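You operate a simulated robot arm through the tools that you are given. There is no shell and no other tool.

You run a simulated robot arm. Do the job below in one go: nothing can be reset, and whatever is moved stays where it is left.

Task
Bend the soft tube in the bender to the angle on the card.
Fine: clamp first; then lever back and clamp open.
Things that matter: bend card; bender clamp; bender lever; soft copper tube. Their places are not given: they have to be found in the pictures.

The check looks at the end state, three seconds after you hand in, the way a careful person would. Anything else that was tipped, shoved, dropped, spilled or broken makes it a failure.

Robot
A 7-joint arm with a three-finger gripper, fixed in place. Base frame: the origin is on the floor under the middle of its stand, x ahead of it, y to its left, z up; the work surface is at about z = 80. Readings come in cm, degrees, newtons and seconds.
It reaches about 134.2 cm from its shoulder. Its first joint turns from -166.0 to 166.0 degrees. Payload 2.69 kg.
The tool frame sits at the grasp point between the pads (the TCP): z along the fingers, y along the line on which they close. The tips reach 3 cm beyond it. The gripper opens to 12.8 cm; its body begins 11.7 cm behind the TCP.
Orientation is told as [roll, pitch, yaw] about the base's x, y, z axes, in that order, counted from this pose: with the fingers straight down and closing along the base's y, the tool's x points along the base's -x, its y along +y and its z along -z.

Tools
- The arm moves only by the tool move_arm. Its argument "increments" is one flat list of numbers, 7 for each row, row after row: the turn, a rotation vector about the tool's x, y, z in degrees, then the shift along the tool's x, y, z in cm, then the closure in counts, from 0 (fully open) to 255 (shut). In form: [ax, ay, az, x, y, z, fingers, ax, ay, az, x, y, z, fingers, ...]. A call has 1 to 20 rows; each row shifts and turns the commanded pose from where the row before left it, along the tool's axes as they then stand. Each row takes 0.2 s and may step no farther than 5 cm and 8.6 degrees from the row before; otherwise, or with a gripper value out of range, the whole call is refused. A pose out of reach is approached as far as the arm can. The call stops where the force on the tool passes 90 N (or 10 N more than at its start, if that is more) or the arm is blocked; 0.2 s more then pass. The fingers move at their own pace (about 12.7 cm/s each) and stop on an object; they squeeze with about 43 N. The grip force told is the motor's: it shows also when the fingers shut on nothing. Time passes only in rows, and 0.2 s behind the last, so rows that do not move let the fingers close. It gives the time, the measured TCP pose, the force on the tool (base axes), the opening and the grip force at its end, in the units of the frame above (readings bear some noise), with the torque about the TCP (base axes, N m) and any sound that the robot's microphone picked up.
- Cameras (640 x 400 px; columns grow to the right, rows downward): "scene" is fixed at [5.37, -63.4, 139.94]; the picture's right is [0.92, -0.38, 0.00], its down [-0.12, -0.29, -0.95] and it looks along [0.36, 0.88, -0.31] (base axes); focal length 329 px, centre (320, 200). "wrist" rides on the gripper at [5.8, 5.4, -13.1] in the tool frame; the picture's right is [-0.68, 0.74, 0.00], its down [-0.62, -0.57, -0.55] and it looks along [-0.40, -0.37, 0.84] (tool axes); focal length 234 px, centre (320, 200).
- camera(camera): a new picture of that camera. It takes no simulated time.
- slide_trunk(by): moves the trunk up (or, below 0, down) by that many cm; the arm rides with it, the base frame stays. It gives what a move gives, with no picture.
- locate(camera, pixels): for up to 12 pixels [column, row] of the newest picture of that camera ("zoom" is the newest enlarged one), the place [x, y, z] in the base frame of the surface seen there, good to about 0.2 cm, but the place of the scene camera against the robot may be out by one fixed shift of up to 2.5 cm in any direction. It takes no simulated time.
- inspect(camera, box): a new picture of the part [left, top, right, bottom] of that camera's present view, enlarged. It takes no simulated time.
- close_job(): hands the job in; it is judged then, once.

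Open the gripper and draw the arm clear of the work before you hand the job in, unless the task says otherwise.

The tools are called after "Call:" as name(argument=value, ...) on one line, values as JSON. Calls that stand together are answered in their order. move_arm: Moves the arm, as the interface text tells. Its arguments: {"type":"object","properties":{"increments":{"type":"array","items":{"type":"number"}}},"required":["increments"]} The other tools are called the same way: slide_trunk (by) moves the trunk up or down; camera (camera) takes a picture; locate (camera, pixels) gives the place of the surface under pixels of a picture; inspect (camera, box) takes an enlarged picture of a part of a camera's view; close_job () hands the job in.

At the start:

```text
t: 0.0
ee_pos: [20.03, 76.36, 116.7]
tool_rot: [0.0, 0.0, 0.0]
wrist_force: [-0.3, -0.2, 0.0]
torque: [0.0, -0.01, 0.0]
finger_gap: 12.79
grasp_force: 0.1
trunk travel left (down, up): [-15.0, 20.0]
```

scene: 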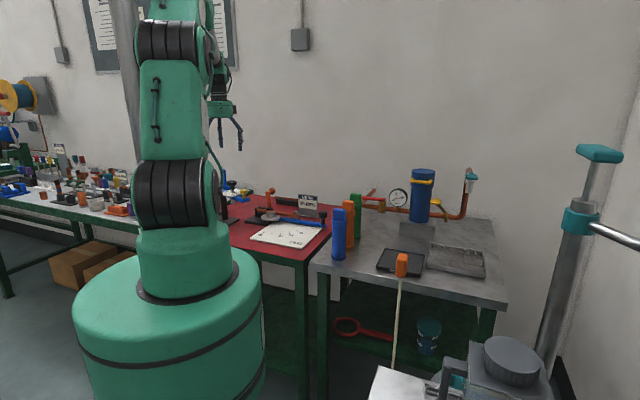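
wrist: 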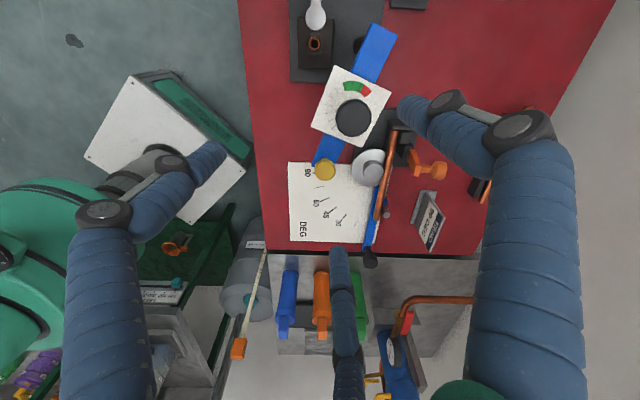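

The wrist picture shows the bender on the red mat: a degree card around (330,205), a grey die at (368,167), a copper tube near (385,175), an orange clamp handle at (428,170), and a card at (430,220). I enlarge these areas.

Call:
inspect(camera="wrist", box=[270, 80, 490, 260])

Call:
inspect(camera="scene", box=[210, 160, 350, 260])

Call:
inspect(camera="wrist", box=[390, 180, 470, 260])

```text
2.22 times, centred on (380, 170) of wrist
```

zoom: 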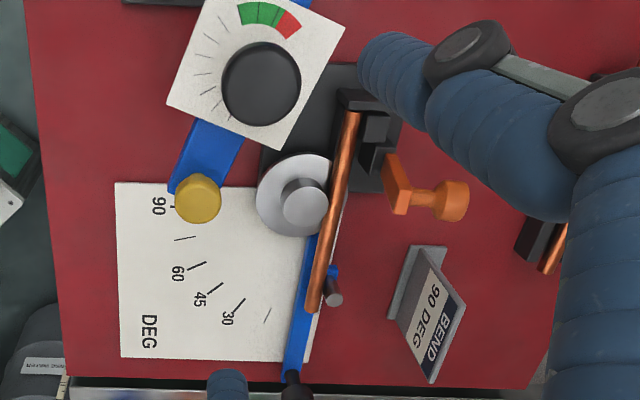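

```text
4.00 times, centred on (280, 210) of scene
```

zoom: 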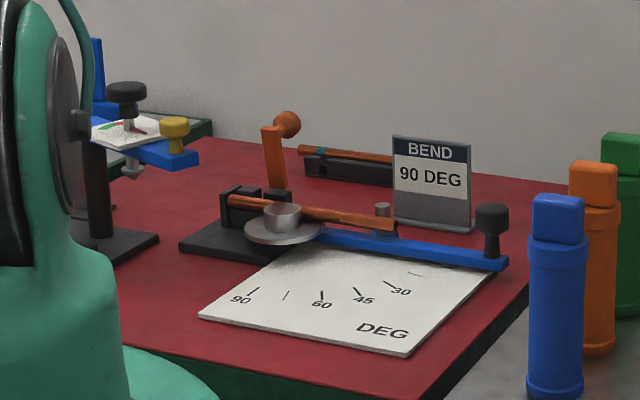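

```text
5.00 times, centred on (430, 220) of wrist
```

zoom: 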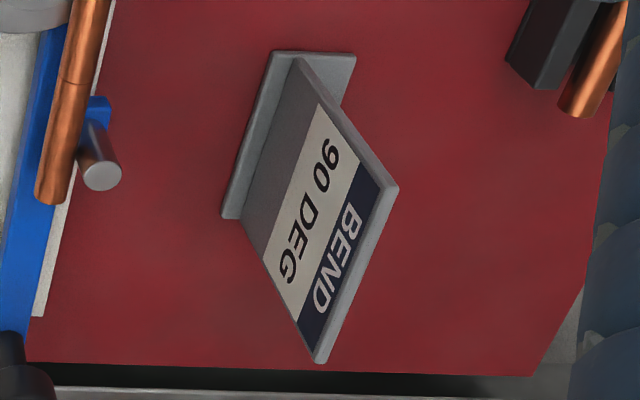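

The card reads "90 DEG". I locate the main features in a fresh wrist picture: die, lever bar, lever handle knob, tube ends, clamp handle, degree plate and the neighbouring fixture.

Call:
camera(camera="wrist")

Call:
locate(camera="wrist", pixels=[[373, 170], [360, 175], [397, 130], [377, 218], [371, 258], [385, 214], [405, 166], [430, 170], [438, 170], [325, 170], [353, 118], [430, 220]])

Call:
locate(camera="wrist", pixels=[[292, 165], [294, 238], [362, 240], [308, 172], [330, 211], [350, 218], [362, 221], [325, 160], [395, 118], [372, 240], [398, 150], [398, 140]])

Call:
camera(camera="scene")

```text
taken
```

wrist: 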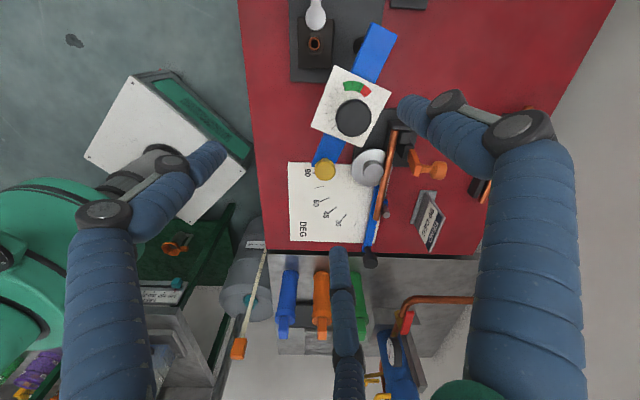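

```text
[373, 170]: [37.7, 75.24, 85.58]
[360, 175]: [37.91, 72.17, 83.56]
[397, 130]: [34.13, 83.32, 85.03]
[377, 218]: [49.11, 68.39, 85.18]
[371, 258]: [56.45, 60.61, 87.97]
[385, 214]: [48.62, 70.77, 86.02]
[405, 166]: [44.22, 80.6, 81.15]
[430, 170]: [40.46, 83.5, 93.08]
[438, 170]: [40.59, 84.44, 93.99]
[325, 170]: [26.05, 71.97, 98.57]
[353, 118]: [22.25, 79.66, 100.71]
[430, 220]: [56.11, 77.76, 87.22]
```

```text
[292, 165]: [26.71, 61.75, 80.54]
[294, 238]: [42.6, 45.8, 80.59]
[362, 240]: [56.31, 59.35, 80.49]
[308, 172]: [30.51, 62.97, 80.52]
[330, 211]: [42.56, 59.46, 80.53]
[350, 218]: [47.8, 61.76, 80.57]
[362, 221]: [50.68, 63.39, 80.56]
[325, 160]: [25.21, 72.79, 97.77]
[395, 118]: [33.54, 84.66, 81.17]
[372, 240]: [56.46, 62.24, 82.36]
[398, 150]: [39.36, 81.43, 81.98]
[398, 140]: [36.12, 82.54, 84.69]
```

```text
taken
```

scene: 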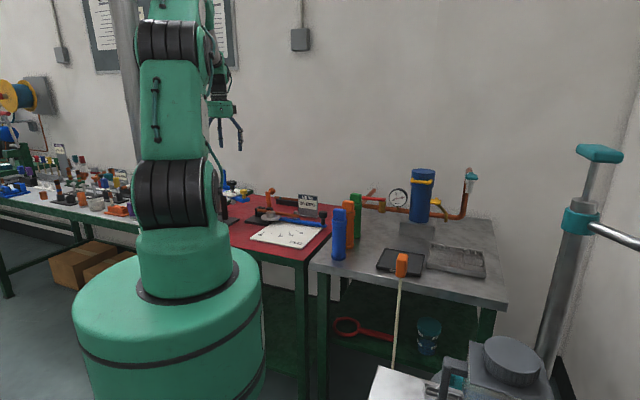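

The die is near (37.5, 74), the lever knob near (56.5, 60.6, 88), and the clamp handle ball near (40.5, 84, 93.5). I enlarge the clamp and lever from both cameras before moving.

Call:
inspect(camera="scene", box=[245, 180, 335, 236])

Call:
inspect(camera="wrist", box=[340, 100, 460, 175])

Call:
locate(camera="wrist", pixels=[[290, 262], [290, 290], [320, 278], [355, 280], [250, 160], [262, 240], [300, 252], [376, 60], [390, 90], [332, 150], [485, 190], [232, 300]])

```text
7.11 times, centred on (290, 208) of scene
```

zoom: 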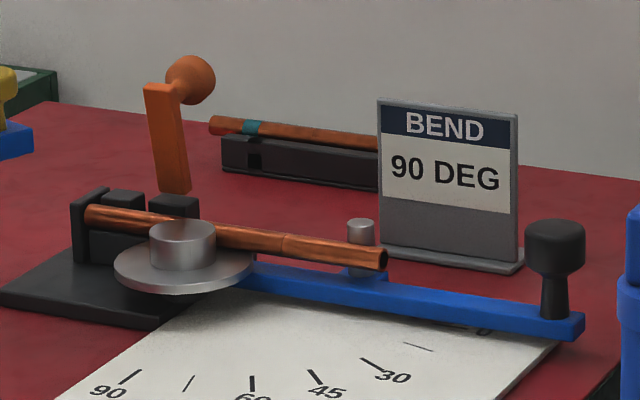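

```text
5.33 times, centred on (400, 138) of wrist
```

zoom: 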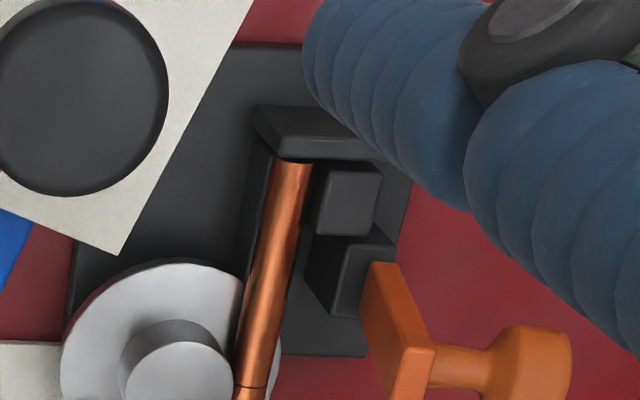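

```text
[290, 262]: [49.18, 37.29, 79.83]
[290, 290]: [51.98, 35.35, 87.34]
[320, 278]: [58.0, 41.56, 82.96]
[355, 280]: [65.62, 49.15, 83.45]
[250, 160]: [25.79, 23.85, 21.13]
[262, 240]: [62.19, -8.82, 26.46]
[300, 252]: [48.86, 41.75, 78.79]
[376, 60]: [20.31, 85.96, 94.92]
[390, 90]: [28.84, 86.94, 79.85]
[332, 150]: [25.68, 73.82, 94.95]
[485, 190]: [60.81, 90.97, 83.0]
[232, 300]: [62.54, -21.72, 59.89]
```

The clamp handle stands upright with its ball pointing away from the tube. I check where the fingertips are (pixels near (212,155), (405,108), (338,258)) to learn the finger layout, and the wall and tall items nearby in the scene picture.

Call:
locate(camera="wrist", pixels=[[212, 152], [175, 168], [100, 212], [405, 108], [450, 102], [520, 125], [338, 256], [342, 290], [348, 345], [500, 200]])

Call:
locate(camera="scene", pixels=[[339, 212], [348, 203], [356, 197], [339, 255], [270, 192], [287, 120], [308, 198], [319, 214], [263, 187], [260, 219], [213, 130], [240, 140]])

Call:
inspect(camera="scene", box=[170, 50, 290, 125])

```text
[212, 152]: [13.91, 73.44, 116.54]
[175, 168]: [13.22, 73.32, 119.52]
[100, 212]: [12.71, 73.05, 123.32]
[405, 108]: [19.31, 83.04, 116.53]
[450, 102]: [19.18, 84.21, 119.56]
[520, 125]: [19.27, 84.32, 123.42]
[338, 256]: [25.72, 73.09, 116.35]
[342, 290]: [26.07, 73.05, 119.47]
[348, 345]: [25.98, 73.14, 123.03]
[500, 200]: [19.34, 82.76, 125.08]
```

```text
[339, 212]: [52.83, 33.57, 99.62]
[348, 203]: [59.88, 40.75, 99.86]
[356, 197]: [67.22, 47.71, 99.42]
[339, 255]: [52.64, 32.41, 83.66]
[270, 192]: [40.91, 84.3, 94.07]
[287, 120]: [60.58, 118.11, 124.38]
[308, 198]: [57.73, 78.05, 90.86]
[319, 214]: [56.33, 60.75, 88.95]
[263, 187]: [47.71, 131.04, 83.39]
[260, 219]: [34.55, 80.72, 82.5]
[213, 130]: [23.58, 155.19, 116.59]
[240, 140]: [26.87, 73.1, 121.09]
```

```text
5.33 times, centred on (230, 88) of scene
```

zoom: 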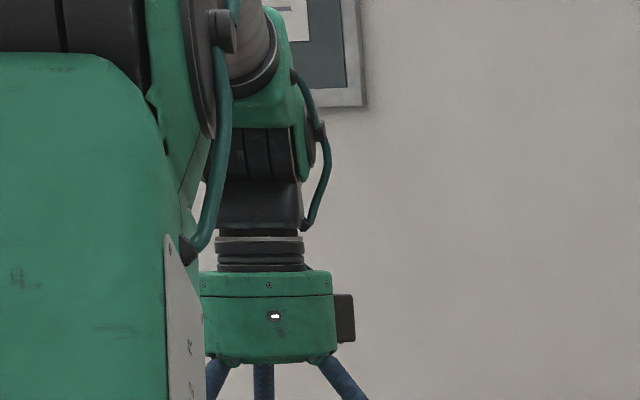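

The gripper is a three-jaw type: thumb on tool +y and two fingers at ±120°. I turn the tool in place by about +76° of yaw so the wrist camera looks onto the clamp from the die side.

Call:
move_arm(increments=[0, 0, -8.4, 0, 0, 0, 0, 0, 0, -8.4, 0, 0, 0, 0, 0, 0, -8.4, 0, 0, 0, 0, 0, 0, -8.4, 0, 0, 0, 0, 0, 0, -8.4, 0, 0, 0, 0, 0, 0, -8.4, 0, 0, 0, 0, 0, 0, -8.4, 0, 0, 0, 0, 0, 0, -8.4, 0, 0, 0, 0, 0, 0, -8.4, 0, 0, 0, 0, 0, 0, 0, 0, 0, 0, 0])

Call:
camera(camera="wrist")

```text
t: 2.2
ee_pos: [20.1, 76.39, 116.75]
tool_rot: [0.0, 0.0, 75.7]
wrist_force: [-0.3, 0.4, 0.0]
torque: [0.02, -0.03, 0.01]
finger_gap: 12.82
grasp_force: 0.1
trunk travel left (down, up): [-15.0, 20.0]
```

```text
taken
```

wrist: 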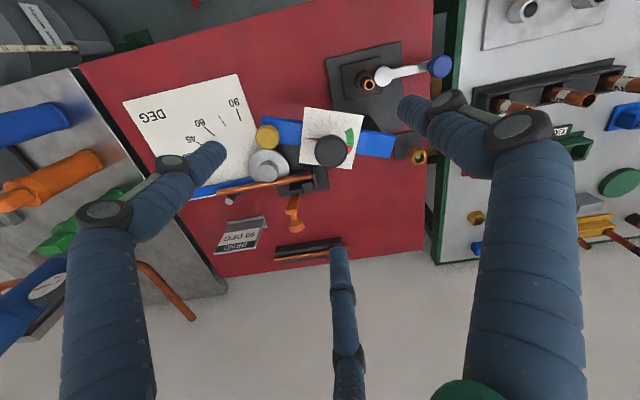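

The clamp is now near (298,195) in the wrist view. I enlarge that region.

Call:
inspect(camera="wrist", box=[190, 90, 390, 270])

Call:
inspect(camera="wrist", box=[250, 140, 350, 240])

```text
2.22 times, centred on (290, 180) of wrist
```

zoom: 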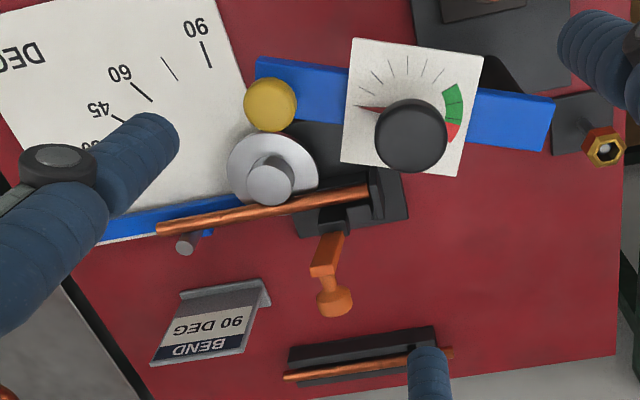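

```text
4.00 times, centred on (300, 190) of wrist
```

zoom: 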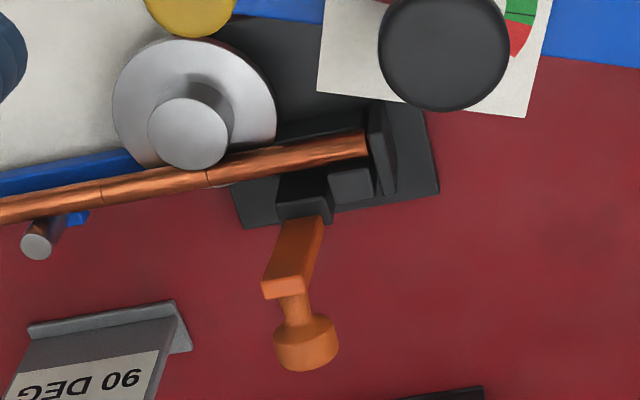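

I locate the handle's arm, hinge end, ball, jaws, tube end and die in this enlarged picture.

Call:
locate(camera="zoom", pixels=[[305, 222], [295, 250], [285, 280], [295, 305], [305, 345], [310, 325], [305, 190], [350, 180], [365, 140], [383, 140], [185, 130], [38, 242]])

Call:
locate(camera="zoom", pixels=[[323, 225], [282, 225], [265, 292], [302, 292], [240, 222], [435, 190], [205, 175], [105, 195], [130, 155], [270, 120], [120, 100], [300, 165]])

```text
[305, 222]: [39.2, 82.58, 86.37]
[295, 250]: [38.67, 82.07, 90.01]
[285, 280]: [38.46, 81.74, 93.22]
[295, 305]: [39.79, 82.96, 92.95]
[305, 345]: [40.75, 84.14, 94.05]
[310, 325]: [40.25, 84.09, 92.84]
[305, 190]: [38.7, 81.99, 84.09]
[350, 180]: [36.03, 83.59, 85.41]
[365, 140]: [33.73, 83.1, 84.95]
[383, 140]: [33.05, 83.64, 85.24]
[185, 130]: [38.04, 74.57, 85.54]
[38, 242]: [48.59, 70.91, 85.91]
```

```text
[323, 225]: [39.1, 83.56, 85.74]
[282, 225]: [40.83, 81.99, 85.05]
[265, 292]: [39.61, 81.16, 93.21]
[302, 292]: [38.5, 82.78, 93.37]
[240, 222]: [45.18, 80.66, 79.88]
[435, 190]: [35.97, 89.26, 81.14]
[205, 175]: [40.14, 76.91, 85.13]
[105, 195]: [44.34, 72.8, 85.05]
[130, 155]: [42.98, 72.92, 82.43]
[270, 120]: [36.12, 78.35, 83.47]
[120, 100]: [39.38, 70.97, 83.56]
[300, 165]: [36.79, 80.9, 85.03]
```

The handle arm runs from about (39.2, 82.6, 86) up to (38.5, 81.7, 93), with the ball near (40.9, 84.4, 93.5). Before touching it I look from the other side: I turn to yaw −45 and move over (38.6, 92), staying at z≈106.

Call:
move_arm(increments=[0, 0, 8.05, 0, 0, 0, 0, 0, 0, 8.05, 0, 0, 0, 0, 0, 0, 8.05, 0, 0, 0, 0, 0, 0, 8.05, 0, 0, 0, 0, 0, 0, 8.05, 0, 0, 0, 0, 0, 0, 8.05, 0, 0, 0, 0, 0, 0, 8.05, 0, 0, 0, 0, 0, 0, 8.05, 0, 0, 0, 0, 0, 0, 8.05, 0, 0, 0, 0, 0, 0, 8.05, 0, 0, 0, 0, 0, 0, 8.05, 0, 0, 0, 0, 0, 0, 8.05, 0, 0, 0, 0, 0, 0, 8.05, 0, 0, 0, 0, 0, 0, 8.05, 0, 0, 0, 0, 0, 0, 8.05, 0, 0, 0, 0])

Call:
move_arm(increments=[0, 0, 0, -0.34, 4.02, 0, 0, 0, 0, 0, -0.34, 4.02, 1.5, 0, 0, 0, 0, -0.34, 4.02, 2.2, 0, 0, 0, 0, -0.34, 4.02, 2.4, 0, 0, 0, 0, -0.34, 4.02, 2.4, 0, 0, 0, 0, -0.34, 4.02, 2.5, 0, 0, 0, 0, 0, 0, 0, 0])

Call:
camera(camera="wrist")

```text
t: 5.4
ee_pos: [20.06, 76.35, 116.82]
tool_rot: [0.0, 0.0, -45.3]
wrist_force: [-0.1, 0.0, -0.2]
torque: [-0.02, 0.0, 0.02]
finger_gap: 12.8
grasp_force: 0.1
trunk travel left (down, up): [-15.0, 20.0]
```

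```text
t: 7.0
ee_pos: [38.49, 92.05, 105.65]
tool_rot: [-0.1, 0.1, -45.2]
wrist_force: [0.5, 0.3, -1.0]
torque: [-0.04, 0.04, -0.02]
finger_gap: 12.78
grasp_force: 0.0
trunk travel left (down, up): [-15.0, 20.0]
```

```text
taken
```

wrist: 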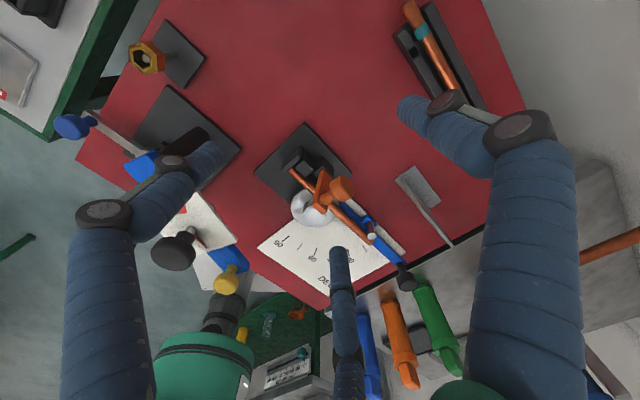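

The view is now from behind, with the clamp at about (320,185). I enlarge it to see the jaw and handle hinge.

Call:
inspect(camera="wrist", box=[250, 115, 410, 275])

Call:
inspect(camera="wrist", box=[270, 140, 370, 220])

```text
2.50 times, centred on (330, 195) of wrist
```

zoom: 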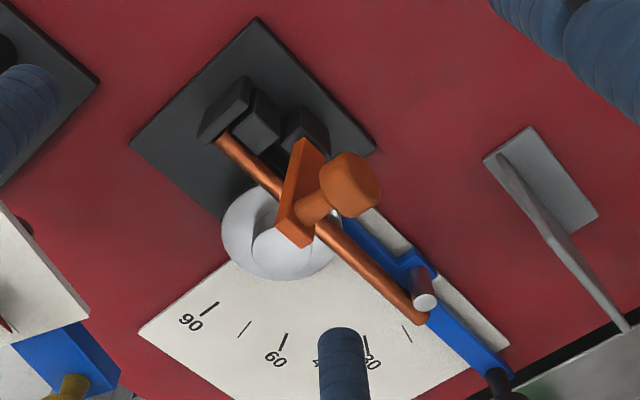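

```text
5.00 times, centred on (320, 180) of wrist
```

zoom: 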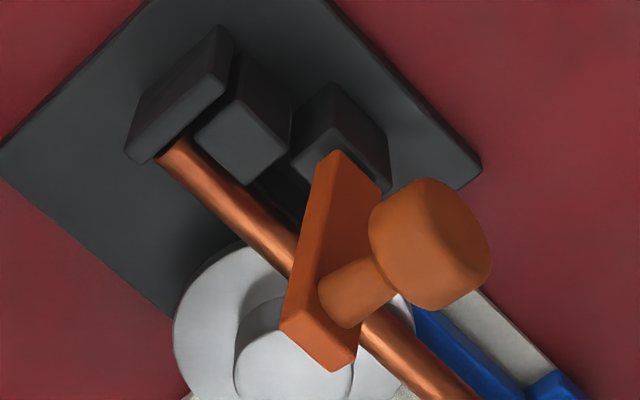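

The handle leans a few degrees toward the tube and hinges about the tube direction. I enlarge strongly on the jaw/tube gap to see whether it is clamped or open.

Call:
inspect(camera="wrist", box=[280, 140, 340, 178])

Call:
inspect(camera="scene", box=[250, 185, 300, 217])

```text
10.53 times, centred on (310, 159) of wrist
```

zoom: 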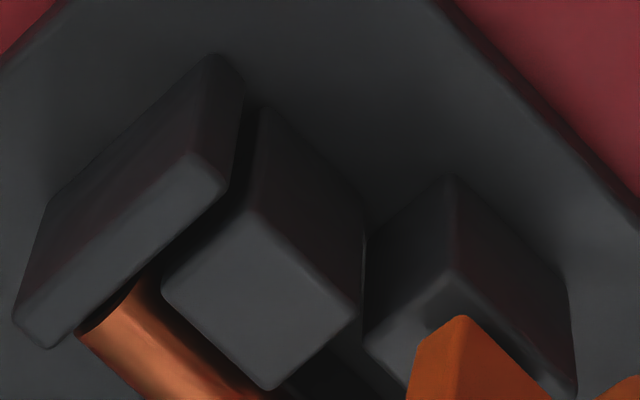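

```text
12.50 times, centred on (275, 201) of scene
```

zoom: 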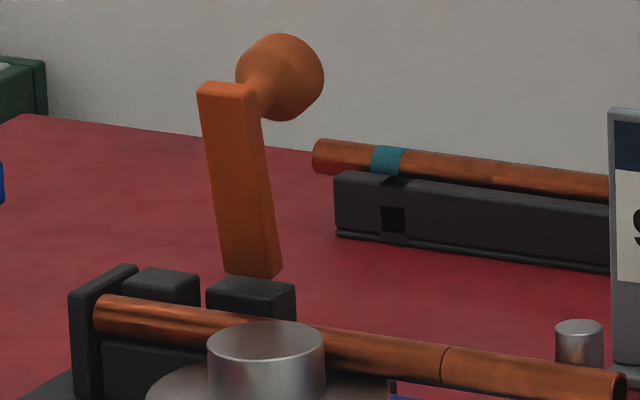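

The tube sits against a backstop jaw, and the handle bar hinges on the post behind it, so it should swing over the tube (toward the die) with the ball ending upward. I check the clearances to the neighbouring gauge fixture: plate corner (235,239), yellow knob (228,280), black knob (175,250), bar (240,262).

Call:
locate(camera="wrist", pixels=[[235, 239], [215, 200], [228, 280], [175, 252], [246, 262], [185, 236], [228, 268], [345, 188], [338, 186], [310, 215], [323, 180], [318, 205]])

Call:
locate(camera="scene", pixels=[[272, 191], [269, 195], [266, 194], [269, 205], [271, 206], [270, 200], [241, 178], [237, 190], [240, 199], [225, 183], [275, 190], [267, 214]])

```text
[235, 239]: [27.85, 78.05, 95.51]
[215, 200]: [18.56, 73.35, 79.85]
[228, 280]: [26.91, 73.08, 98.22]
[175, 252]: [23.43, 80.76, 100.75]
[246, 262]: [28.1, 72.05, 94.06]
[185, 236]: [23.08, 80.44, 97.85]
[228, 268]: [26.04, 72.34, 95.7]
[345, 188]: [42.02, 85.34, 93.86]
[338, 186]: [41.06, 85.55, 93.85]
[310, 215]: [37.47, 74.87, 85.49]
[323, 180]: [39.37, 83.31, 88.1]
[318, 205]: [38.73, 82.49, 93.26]
```

```text
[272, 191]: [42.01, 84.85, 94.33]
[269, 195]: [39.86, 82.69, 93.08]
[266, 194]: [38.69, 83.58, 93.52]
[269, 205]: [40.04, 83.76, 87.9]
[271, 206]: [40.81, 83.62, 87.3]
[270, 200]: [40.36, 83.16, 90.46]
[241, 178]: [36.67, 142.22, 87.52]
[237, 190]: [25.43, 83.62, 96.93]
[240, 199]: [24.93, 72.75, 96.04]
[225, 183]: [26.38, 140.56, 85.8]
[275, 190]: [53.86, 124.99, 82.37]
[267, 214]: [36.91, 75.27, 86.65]
```

Clearances look fine for a vertical closed fist. I close the fingers now, then move to the outer side of the ball (axis about 6 cm behind it), fingertips at z≈90.

Call:
move_arm(increments=[0, 0, 0, 0, 0, 0, 255, 0, 0, 0, 0, 0, 0, 255, 0, 0, 0, 0, 0, 0, 255, 0, 0, 0, 0, 0, 0, 255, 0, 0, 0, -3.6, 2, 0, 255, 0, 0, 0, -3.6, 2, 0, 255, 0, 0, 0, 0, 0, 3, 255, 0, 0, 0, 0, 0, 3, 255, 0, 0, 0, 0, 0, 0, 255])

Call:
camera(camera="wrist")

Call:
camera(camera="scene")

```text
t: 9.0
ee_pos: [46.46, 89.59, 99.46]
tool_rot: [0.0, 0.0, -45.2]
wrist_force: [-0.4, -0.6, -0.8]
torque: [-0.02, -0.02, 0.0]
finger_gap: 0.22
grasp_force: 32.0
trunk travel left (down, up): [-15.0, 20.0]
```

```text
taken
```

wrist: 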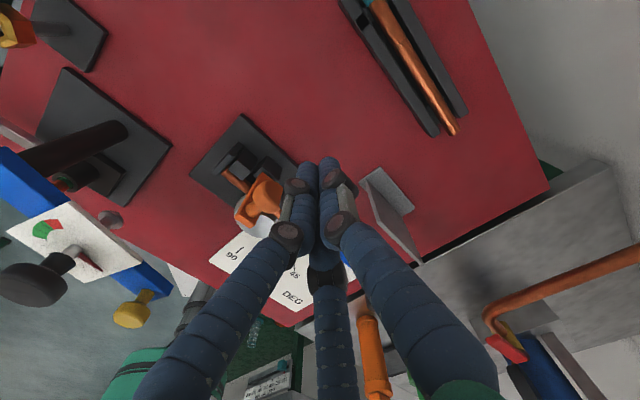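

```text
taken
```

scene: 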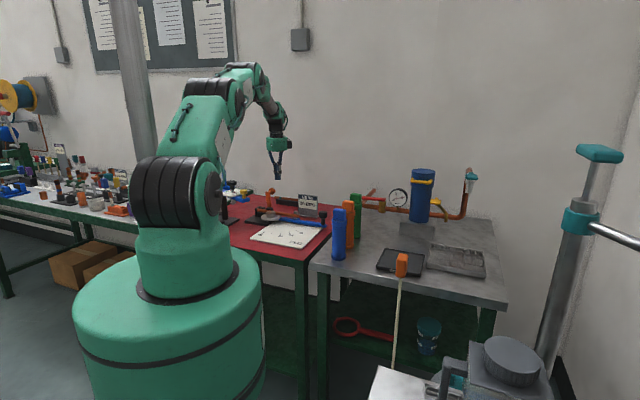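

The fist is slim and sits behind the ball (ball at (262,200)). I lower to TCP z≈93.3 and push slowly toward the die side.

Call:
move_arm(increments=[0, 0, 0, 0, 0, 3.1, 255, 0, 0, 0, 0, 0, 3.1, 255, 0, 0, 0, 0, -1.5, 0, 255, 0, 0, 0, 0, -1.0, 0, 255, 0, 0, 0, 0, -0.8, 0, 255, 0, 0, 0, 0, -0.8, 0, 255, 0, 0, 0, 0, -0.8, 0, 255, 0, 0, 0, 0, 0, 0, 255])

Call:
inspect(camera="scene", box=[240, 140, 340, 230])

```text
t: 10.8
ee_pos: [43.01, 86.18, 93.36]
tool_rot: [0.0, -0.1, -45.2]
wrist_force: [-0.3, 0.0, -0.5]
torque: [0.01, 0.03, 0.01]
finger_gap: 0.2
grasp_force: 30.7
trunk travel left (down, up): [-15.0, 20.0]
```

```text
4.44 times, centred on (290, 185) of scene
```

zoom: 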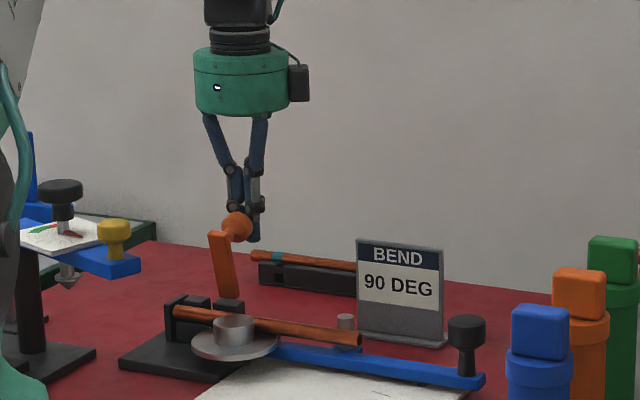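

The fist is just about touching the ball. I keep pushing toward the die in small steps and watch the force.

Call:
move_arm(increments=[0, 0, 0, 0, -0.6, 0, 255, 0, 0, 0, 0, -0.6, 0, 255, 0, 0, 0, 0, -0.6, 0, 255, 0, 0, 0, 0, -0.6, 0, 255, 0, 0, 0, 0, -0.6, 0, 255, 0, 0, 0, 0, 0, 0, 255])

Call:
inspect(camera="scene", box=[240, 140, 340, 230])

```text
t: 12.2
ee_pos: [40.96, 83.88, 93.46]
tool_rot: [-0.1, 0.0, -45.1]
wrist_force: [0.3, -0.3, 0.0]
torque: [0.01, -0.02, 0.05]
finger_gap: 0.23
grasp_force: 31.8
trunk travel left (down, up): [-15.0, 20.0]
```

```text
4.44 times, centred on (290, 185) of scene
```

zoom: 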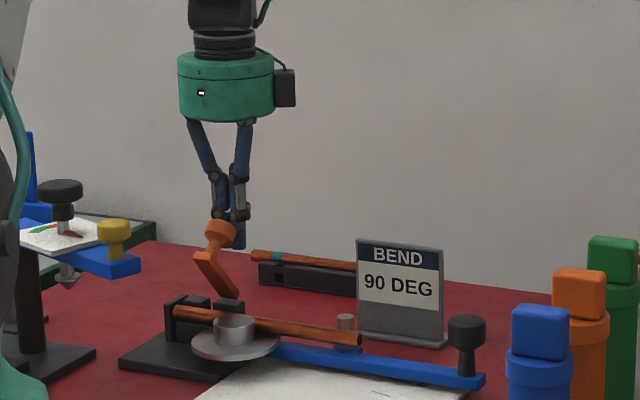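

The handle is swinging freely over the tube with hardly any force. I keep pushing.

Call:
move_arm(increments=[0, 0, 0, 0, -0.7, 0.1, 255, 0, 0, 0, 0, -0.7, 0.2, 255, 0, 0, 0, 0, -0.7, 0.2, 255, 0, 0, 0, 0, -0.7, 0.3, 255, 0, 0, 0, 0, -0.7, 0.3, 255, 0, 0, 0, 0, 0, 0, 255])

Call:
inspect(camera="scene", box=[240, 140, 340, 230])

```text
t: 13.6
ee_pos: [38.45, 81.41, 92.19]
tool_rot: [0.1, 0.1, -45.2]
wrist_force: [-0.1, -0.4, 0.3]
torque: [0.02, 0.0, 0.0]
finger_gap: 0.2
grasp_force: 31.6
trunk travel left (down, up): [-15.0, 20.0]
```

```text
4.44 times, centred on (290, 185) of scene
```

zoom: 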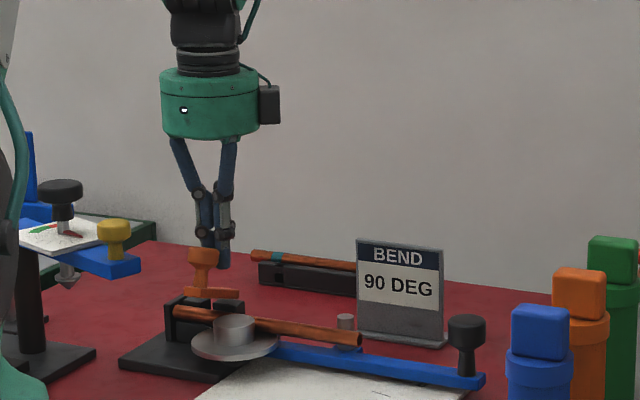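

The handle is nearly flat now, with the ball pointing up. I raise the fist 5 cm and look at the ball with the wrist camera.

Call:
move_arm(increments=[0, 0, 0, 0, 0, -3, 255, 0, 0, 0, 0, 0, -3, 255, 0, 0, 0, 0, 0, 0, 255])

Call:
camera(camera="wrist")

Call:
inspect(camera="scene", box=[245, 180, 335, 236])

```text
t: 14.4
ee_pos: [38.4, 81.42, 98.39]
tool_rot: [0.0, 0.0, -45.2]
wrist_force: [-0.5, -0.4, 0.6]
torque: [0.01, -0.02, -0.01]
finger_gap: 0.22
grasp_force: 31.6
trunk travel left (down, up): [-15.0, 20.0]
```

```text
taken
```

wrist: 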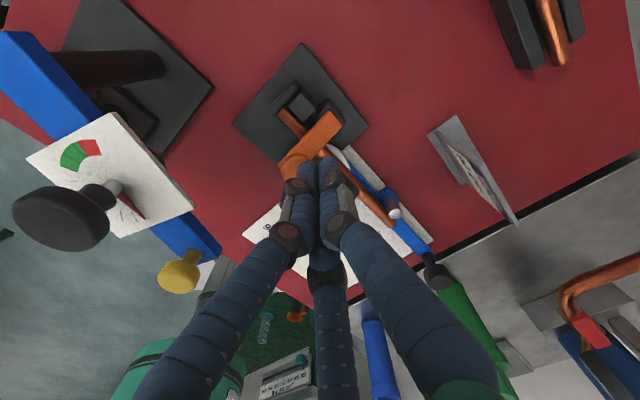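

```text
7.11 times, centred on (290, 208) of scene
```

zoom: 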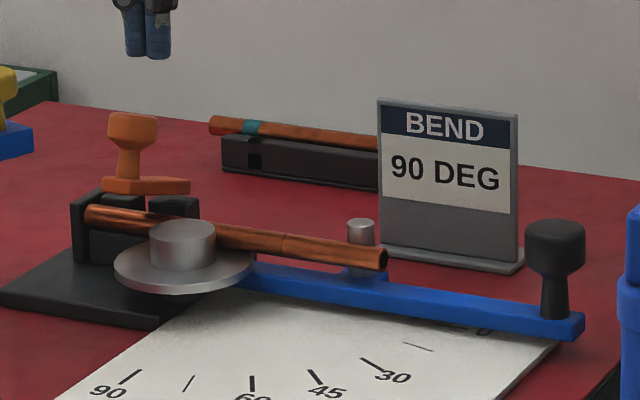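

I locate the ball top in the enlarged scene view, using the hub top (182,228) and lever knob as references for the fixed scene shift.

Call:
locate(camera="zoom", pixels=[[133, 116], [133, 130], [120, 185], [110, 185], [185, 187], [182, 225], [555, 228], [360, 224], [130, 160]])

Call:
locate(camera="wrist", pixels=[[328, 118], [310, 138], [292, 160], [285, 172], [300, 150], [322, 128], [437, 274]])

```text
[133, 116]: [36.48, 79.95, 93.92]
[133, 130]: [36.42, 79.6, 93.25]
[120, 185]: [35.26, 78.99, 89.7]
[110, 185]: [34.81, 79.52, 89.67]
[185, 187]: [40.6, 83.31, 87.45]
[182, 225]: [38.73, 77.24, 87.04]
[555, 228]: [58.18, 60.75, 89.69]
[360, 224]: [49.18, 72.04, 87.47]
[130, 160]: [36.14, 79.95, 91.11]
```

```text
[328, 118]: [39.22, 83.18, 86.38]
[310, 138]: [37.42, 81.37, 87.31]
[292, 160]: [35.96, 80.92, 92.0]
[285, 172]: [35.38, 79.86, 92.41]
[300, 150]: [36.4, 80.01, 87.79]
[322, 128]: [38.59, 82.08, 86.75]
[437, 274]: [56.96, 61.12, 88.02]
```

The bar is still about 18° above flat, with the ball top near (35.7, 80, 92.4). I move the fist over the ball and press down in small steps.

Call:
move_arm(increments=[0, 0, 0, 0.4, -1.5, 0, 255, 0, 0, 0, 0.4, -1.5, 0, 255, 0, 0, 0, 0, 0, 1.5, 255, 0, 0, 0, 0, 0, 1.0, 255, 0, 0, 0, 0, -0.2, 0.5, 255, 0, 0, 0, 0, -0.25, 0.5, 255, 0, 0, 0, 0, -0.3, 0.5, 255, 0, 0, 0, 0, -0.3, 0.5, 255, 0, 0, 0, 0, -0.3, 0.4, 255, 0, 0, 0, 0, 0, 0, 255])

Call:
inspect(camera="scene", box=[235, 150, 335, 236])

```text
t: 16.6
ee_pos: [34.81, 78.98, 93.55]
tool_rot: [0.0, 0.0, -45.2]
wrist_force: [-0.3, -0.7, 0.7]
torque: [0.02, -0.03, -0.02]
finger_gap: 0.21
grasp_force: 31.1
trunk travel left (down, up): [-15.0, 20.0]
```

```text
4.65 times, centred on (285, 193) of scene
```

zoom: 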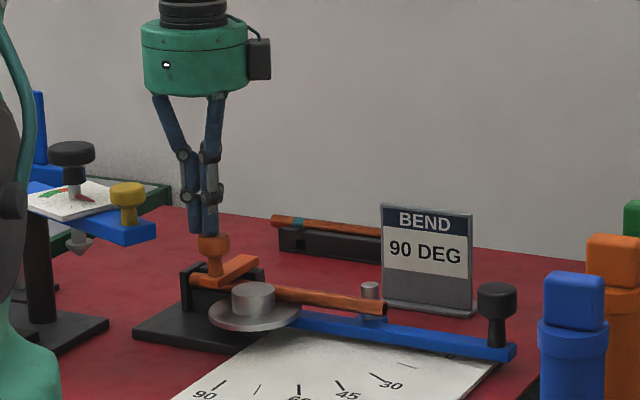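

The bar is nearly flat on the tube. I press on in 0.3 cm steps until the force rises.

Call:
move_arm(increments=[0, 0, 0, 0, -0.1, 0.3, 255, 0, 0, 0, 0, -0.1, 0.3, 255, 0, 0, 0, 0, -0.1, 0.3, 255, 0, 0, 0, 0, 0, 0.3, 255, 0, 0, 0, 0, 0, 0, 255])

Call:
inspect(camera="scene", box=[245, 180, 335, 236])

```text
t: 17.8
ee_pos: [34.69, 78.95, 93.17]
tool_rot: [0.7, 0.4, -45.2]
wrist_force: [7.5, -7.0, 75.7]
torque: [-0.61, -0.67, -0.02]
finger_gap: 0.6
grasp_force: 31.8
trunk travel left (down, up): [-15.0, 20.0]
```

```text
7.11 times, centred on (290, 208) of scene
```

zoom: 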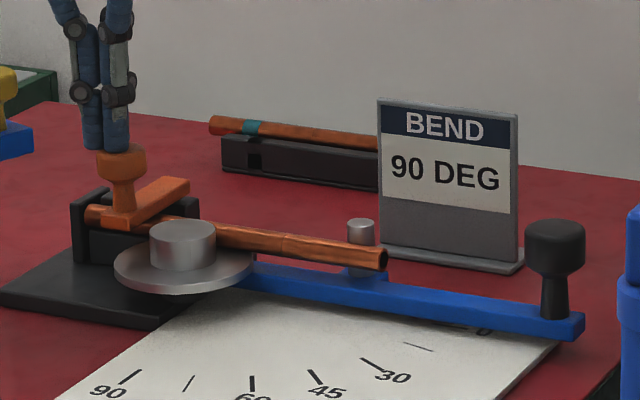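

The force rose to 76 N, so the clamp is firmly down on the tube. I lift straight up and look again.

Call:
move_arm(increments=[0, 0, 0, 0, 0, -1, 255, 0, 0, 0, 0, 0, -3, 255, 0, 0, 0, 0, 0, -4, 255, 0, 0, 0, 0, 0, -4, 255, 0, 0, 0, 0, 0, -4, 255, 0, 0, 0, 0, 0, 0, 255])

Call:
inspect(camera="scene", box=[245, 180, 335, 236])

Call:
camera(camera="wrist")

```text
t: 19.2
ee_pos: [34.79, 78.87, 108.58]
tool_rot: [0.0, 0.0, -45.2]
wrist_force: [-0.8, 0.4, 0.1]
torque: [0.04, -0.02, -0.02]
finger_gap: 0.22
grasp_force: 31.7
trunk travel left (down, up): [-15.0, 20.0]
```

```text
7.11 times, centred on (290, 208) of scene
```

zoom: 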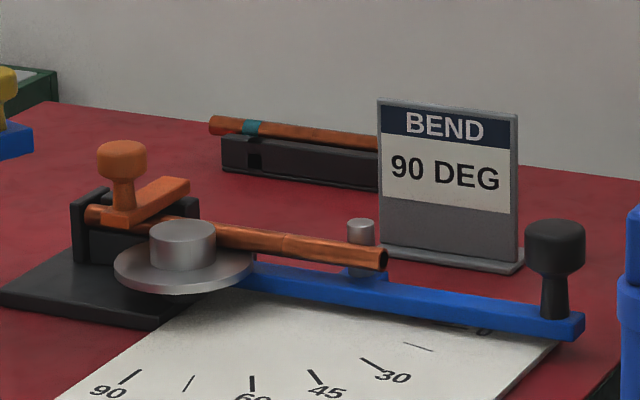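

```text
taken
```

wrist: 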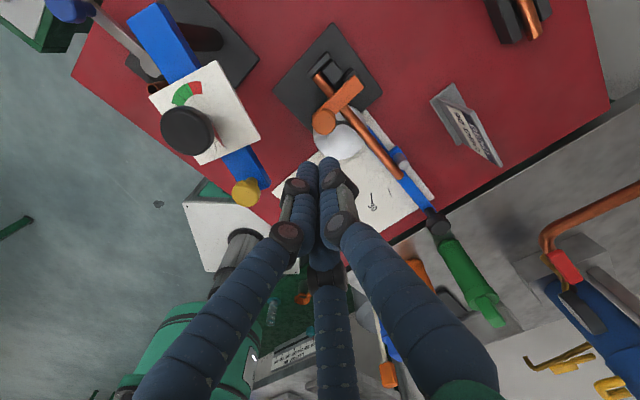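

The clamp stays down flat across the tube. I open the fingers and turn back to yaw 0 at this height to get a clear view of the lever and the degree plate.

Call:
move_arm(increments=[0, 0, -7.53, 0, 0, 0, 0, 0, 0, -7.53, 0, 0, 0, 0, 0, 0, -7.53, 0, 0, 0, 0, 0, 0, -7.53, 0, 0, 0, 0, 0, 0, -7.53, 0, 0, 0, 0, 0, 0, -7.53, 0, 0, 0, 0, 0, 0, 0, 3, 0, 0, 0])

Call:
camera(camera="wrist")

Call:
inspect(camera="wrist", box=[230, 100, 430, 280])

```text
t: 20.8
ee_pos: [31.77, 78.94, 108.34]
tool_rot: [0.1, 0.0, 0.1]
wrist_force: [0.9, 0.5, -0.4]
torque: [0.04, 0.1, -0.01]
finger_gap: 12.79
grasp_force: 0.0
trunk travel left (down, up): [-15.0, 20.0]
```

```text
taken
```

wrist: 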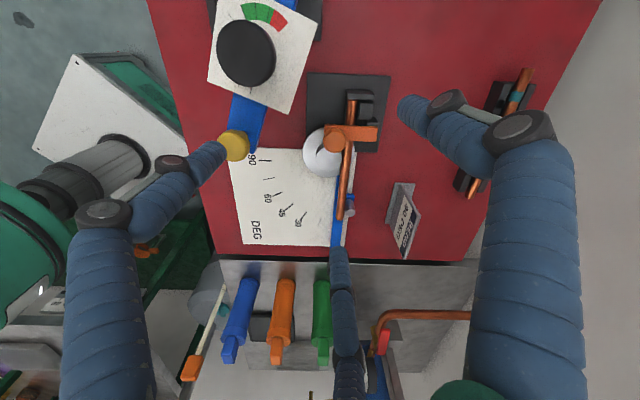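

```text
2.22 times, centred on (330, 190) of wrist
```

zoom: 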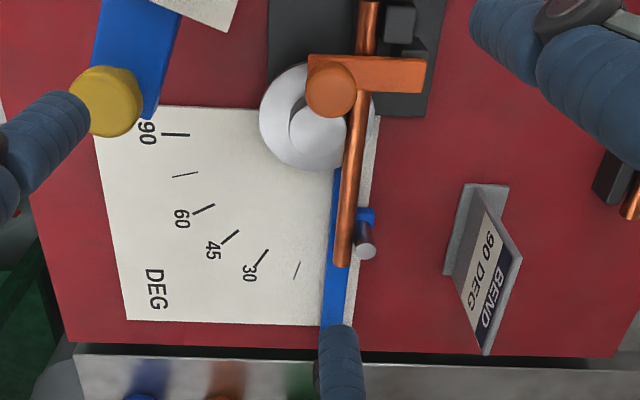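

I locate the degree ticks' outer and inner ends, and the bar edges, so I can compute the pivot.

Call:
locate(camera="zoom", pixels=[[163, 134], [188, 135], [173, 177], [196, 173], [193, 214], [213, 205], [222, 244], [238, 231], [257, 268], [267, 251], [293, 278], [300, 262]])

Call:
locate(camera="zoom", pixels=[[333, 190], [330, 230], [326, 270], [323, 310], [345, 290], [343, 310], [364, 225], [349, 200], [343, 262], [355, 150], [366, 30], [310, 165]])

Call:
locate(camera="zoom", pixels=[[262, 130], [270, 95], [300, 70], [318, 130], [330, 90], [415, 75], [290, 130], [340, 150], [300, 110], [345, 119], [280, 155], [364, 247]])

```text
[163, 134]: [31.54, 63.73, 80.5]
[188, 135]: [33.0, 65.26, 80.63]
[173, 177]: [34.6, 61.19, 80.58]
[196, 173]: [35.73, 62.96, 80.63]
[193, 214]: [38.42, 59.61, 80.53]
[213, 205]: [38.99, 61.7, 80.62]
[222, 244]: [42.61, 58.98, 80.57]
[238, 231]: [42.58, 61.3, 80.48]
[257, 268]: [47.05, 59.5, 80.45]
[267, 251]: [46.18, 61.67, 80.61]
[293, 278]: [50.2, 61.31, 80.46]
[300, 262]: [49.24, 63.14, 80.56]
```

```text
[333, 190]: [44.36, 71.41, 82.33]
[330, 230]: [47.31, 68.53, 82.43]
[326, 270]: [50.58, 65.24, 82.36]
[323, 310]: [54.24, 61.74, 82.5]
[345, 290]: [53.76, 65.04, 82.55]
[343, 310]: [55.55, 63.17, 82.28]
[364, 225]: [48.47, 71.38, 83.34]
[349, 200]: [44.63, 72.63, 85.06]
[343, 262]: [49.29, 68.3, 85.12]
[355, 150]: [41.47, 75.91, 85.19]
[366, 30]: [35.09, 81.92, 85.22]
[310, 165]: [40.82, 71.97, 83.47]
```

```text
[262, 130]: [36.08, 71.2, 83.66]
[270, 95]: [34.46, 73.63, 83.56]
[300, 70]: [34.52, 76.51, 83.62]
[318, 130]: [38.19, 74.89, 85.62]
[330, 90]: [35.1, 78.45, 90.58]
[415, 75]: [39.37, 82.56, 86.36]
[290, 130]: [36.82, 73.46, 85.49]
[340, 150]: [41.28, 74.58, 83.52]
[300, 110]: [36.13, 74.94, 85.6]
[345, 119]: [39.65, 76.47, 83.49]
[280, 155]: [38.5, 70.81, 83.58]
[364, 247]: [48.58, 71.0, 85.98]
```

The bar lies directly under the tube (both at −44.5°), and the degree ticks converge at about (42.6, 74.8), so that is the lever pivot with a radius of about 19.8 cm to the knob. I test the turn/shift order with one combined row in free air.

Call:
move_arm(increments=[0, 0, -8.4, 0, 4, 0, 0, 0, 0, 0, 0, 0, 0, 0])

```text
t: 21.4
ee_pos: [31.56, 83.08, 108.24]
tool_rot: [-0.1, 0.1, 8.5]
wrist_force: [0.1, 0.2, -1.9]
torque: [-0.1, 0.02, 0.01]
finger_gap: 12.8
grasp_force: 0.1
trunk travel left (down, up): [-15.0, 20.0]
```

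Inconclusive within noise, so I do a longer combined turn and shift toward the lever that will show the order clearly.

Call:
move_arm(increments=[0, 0, -8.31, 0, -2.5, 0, 0, 0, 0, -8.31, 0, -2.5, 0, 0, 0, 0, -8.31, 0, -2.5, 0, 0, 0, 0, -8.31, 0, -2.5, 0, 0, 0, 0, -8.31, 0, -2.5, 0, 0, 0, 0, -8.31, 0, -2.5, 0, 0, 0, 0, -8.31, 0, -2.5, 0, 0, 0, 0, -8.31, 0, -2.5, 0, 0, 0, 0, 0, 0, 0, 0, 0])

```text
t: 23.4
ee_pos: [42.92, 67.91, 108.37]
tool_rot: [0.1, 0.1, 75.0]
wrist_force: [0.2, -0.1, 0.0]
torque: [0.03, -0.01, 0.02]
finger_gap: 12.78
grasp_force: 0.0
trunk travel left (down, up): [-15.0, 20.0]
```

The order is clear: the shift uses the axes before the turn. I now move over the lever knob (about (56.7, 60.9)) at z≈99.

Call:
move_arm(increments=[0, 0, 0, 0.8, -3.78, 0, 0, 0, 0, 0, 0.8, -3.78, 0, 0, 0, 0, 0, 0.8, -3.78, 2, 0, 0, 0, 0, 0.8, -3.78, 2, 0, 0, 0, 0, 0, 0, 2.5, 0, 0, 0, 0, 0, 0, 2.5, 0, 0, 0, 0, 0, 0, 0, 0])

Call:
camera(camera="wrist")

Call:
inspect(camera="scene", box=[250, 120, 370, 240])

```text
t: 25.0
ee_pos: [56.94, 60.62, 99.44]
tool_rot: [0.0, 0.0, 75.0]
wrist_force: [-0.2, 0.2, 0.2]
torque: [-0.04, 0.03, 0.03]
finger_gap: 12.79
grasp_force: 0.1
trunk travel left (down, up): [-15.0, 20.0]
```

```text
taken
```

wrist: 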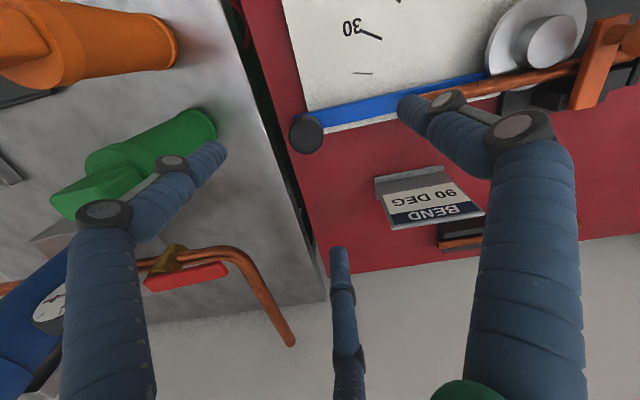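

```text
3.33 times, centred on (310, 180) of scene
```

zoom: 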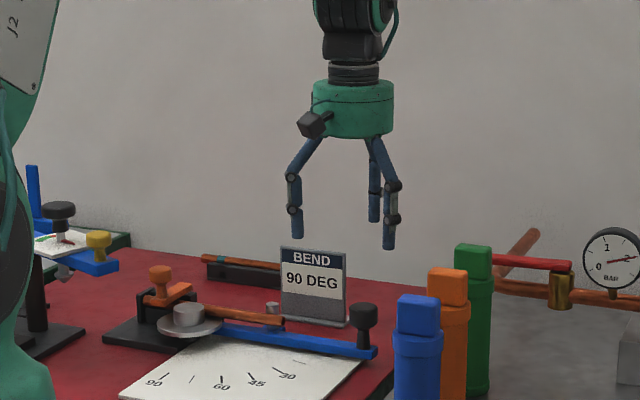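

The knob appears at (307,133) in the wrist view. I locate its top to centre the grasp.

Call:
locate(camera="wrist", pixels=[[307, 133], [296, 133], [318, 133], [307, 122], [307, 144], [322, 122], [305, 116], [400, 105], [210, 130], [160, 40]])

Call:
inspect(camera="wrist", box=[270, 95, 350, 175])

```text
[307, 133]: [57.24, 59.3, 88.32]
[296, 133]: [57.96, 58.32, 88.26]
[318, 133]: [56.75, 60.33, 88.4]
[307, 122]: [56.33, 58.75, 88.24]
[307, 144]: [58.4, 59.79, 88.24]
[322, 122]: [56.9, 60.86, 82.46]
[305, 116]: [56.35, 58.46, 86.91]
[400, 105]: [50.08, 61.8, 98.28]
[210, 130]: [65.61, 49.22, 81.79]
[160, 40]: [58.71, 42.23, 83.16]
```

```text
5.00 times, centred on (310, 135) of wrist
```

zoom: 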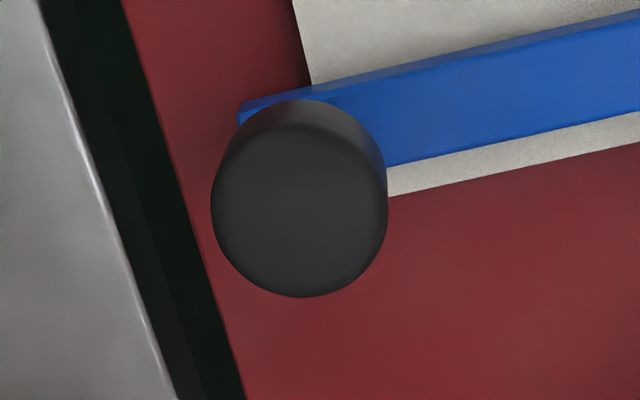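

The knob top is centred near pixel (306,137), i.e. about (57.7, 59.4), top at z 88.3, and the tick circle puts the pivot at (42.5, 74.9). I centre over the knob, go down to z≈86.6 and close.

Call:
move_arm(increments=[0, 0, 0, 0.99, -1.02, 0, 0, 0, 0, 0, 0, 0, 3.5, 0, 0, 0, 0, 0, 0, 3.5, 0, 0, 0, 0, 0, 0, 3.0, 0, 0, 0, 0, 0, 0, 2.8, 0, 0, 0, 0, 0, 0, 0, 0])

Call:
camera(camera="wrist")

Call:
inspect(camera="scene", box=[250, 130, 370, 240])

```text
t: 26.4
ee_pos: [57.69, 59.5, 86.41]
tool_rot: [0.1, 0.0, 74.9]
wrist_force: [0.6, 0.7, 0.0]
torque: [0.01, 0.04, -0.02]
finger_gap: 12.81
grasp_force: 0.1
trunk travel left (down, up): [-15.0, 20.0]
```

```text
taken
```

wrist: 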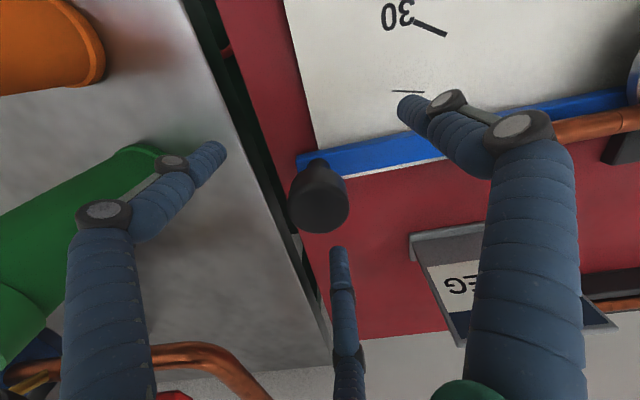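

```text
3.64 times, centred on (310, 185) of scene
```

zoom: 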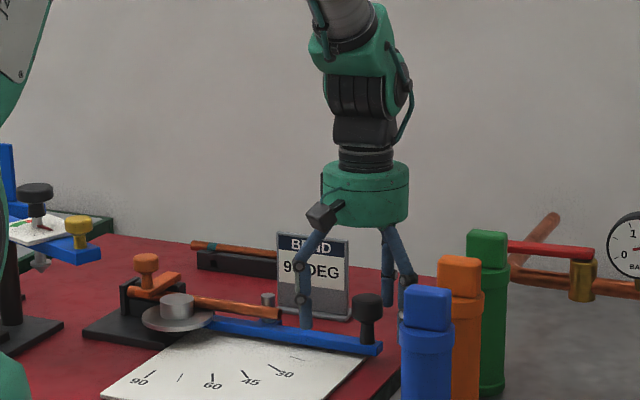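

The knob sits centred between the fingers (about (319,205), where the grasp point projects). I close on it.

Call:
move_arm(increments=[0, 0, 0, 0, 0, 0, 120, 0, 0, 0, 0, 0, 0, 180, 0, 0, 0, 0, 0, 0, 255, 0, 0, 0, 0, 0, 0, 255, 0, 0, 0, 0, 0, 0, 255])

Call:
camera(camera="wrist")

```text
t: 27.6
ee_pos: [57.67, 59.45, 86.43]
tool_rot: [0.0, -0.1, 74.8]
wrist_force: [2.1, -3.3, 0.5]
torque: [-0.01, -0.04, 0.16]
finger_gap: 3.72
grasp_force: 43.5
trunk travel left (down, up): [-15.0, 20.0]
```

```text
taken
```

wrist: 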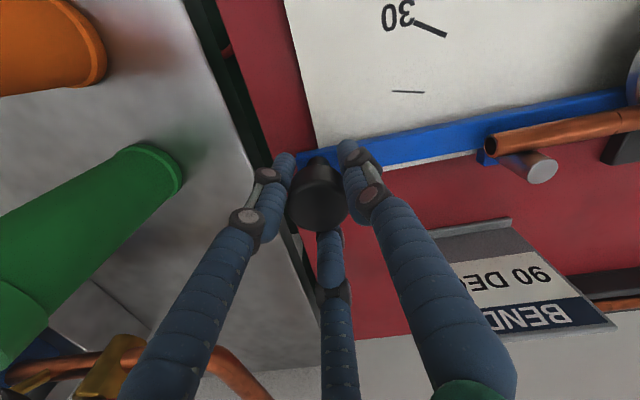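

The grip is firm (3.7 cm, 43 N). I start the clockwise arc about (42.5, 74.9) with 3° rows and check the forces after 9°.

Call:
move_arm(increments=[0, 0, 3, 0.963, 0.596, 0, 255, 0, 0, 3, 0.963, 0.596, 0, 255, 0, 0, 3, 0.963, 0.596, 0, 255, 0, 0, 0, 0, 0, 0, 255])

Call:
inspect(camera="scene", box=[235, 150, 355, 240])

```text
t: 28.6
ee_pos: [55.05, 57.26, 86.43]
tool_rot: [-0.1, 0.0, 65.8]
wrist_force: [7.8, -11.3, -3.3]
torque: [-0.09, -0.11, -0.05]
finger_gap: 3.6
grasp_force: 42.7
trunk travel left (down, up): [-15.0, 20.0]
```

```text
4.44 times, centred on (295, 195) of scene
```

zoom: 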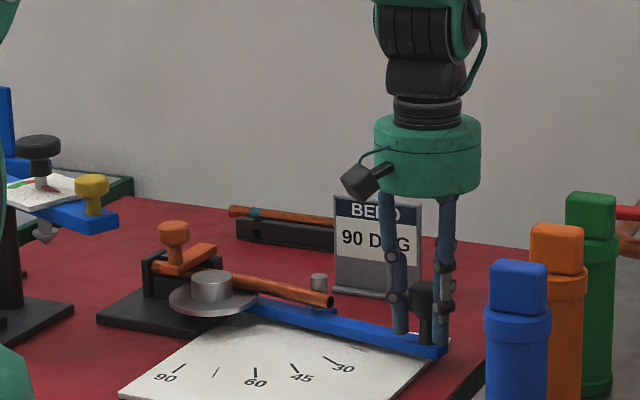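

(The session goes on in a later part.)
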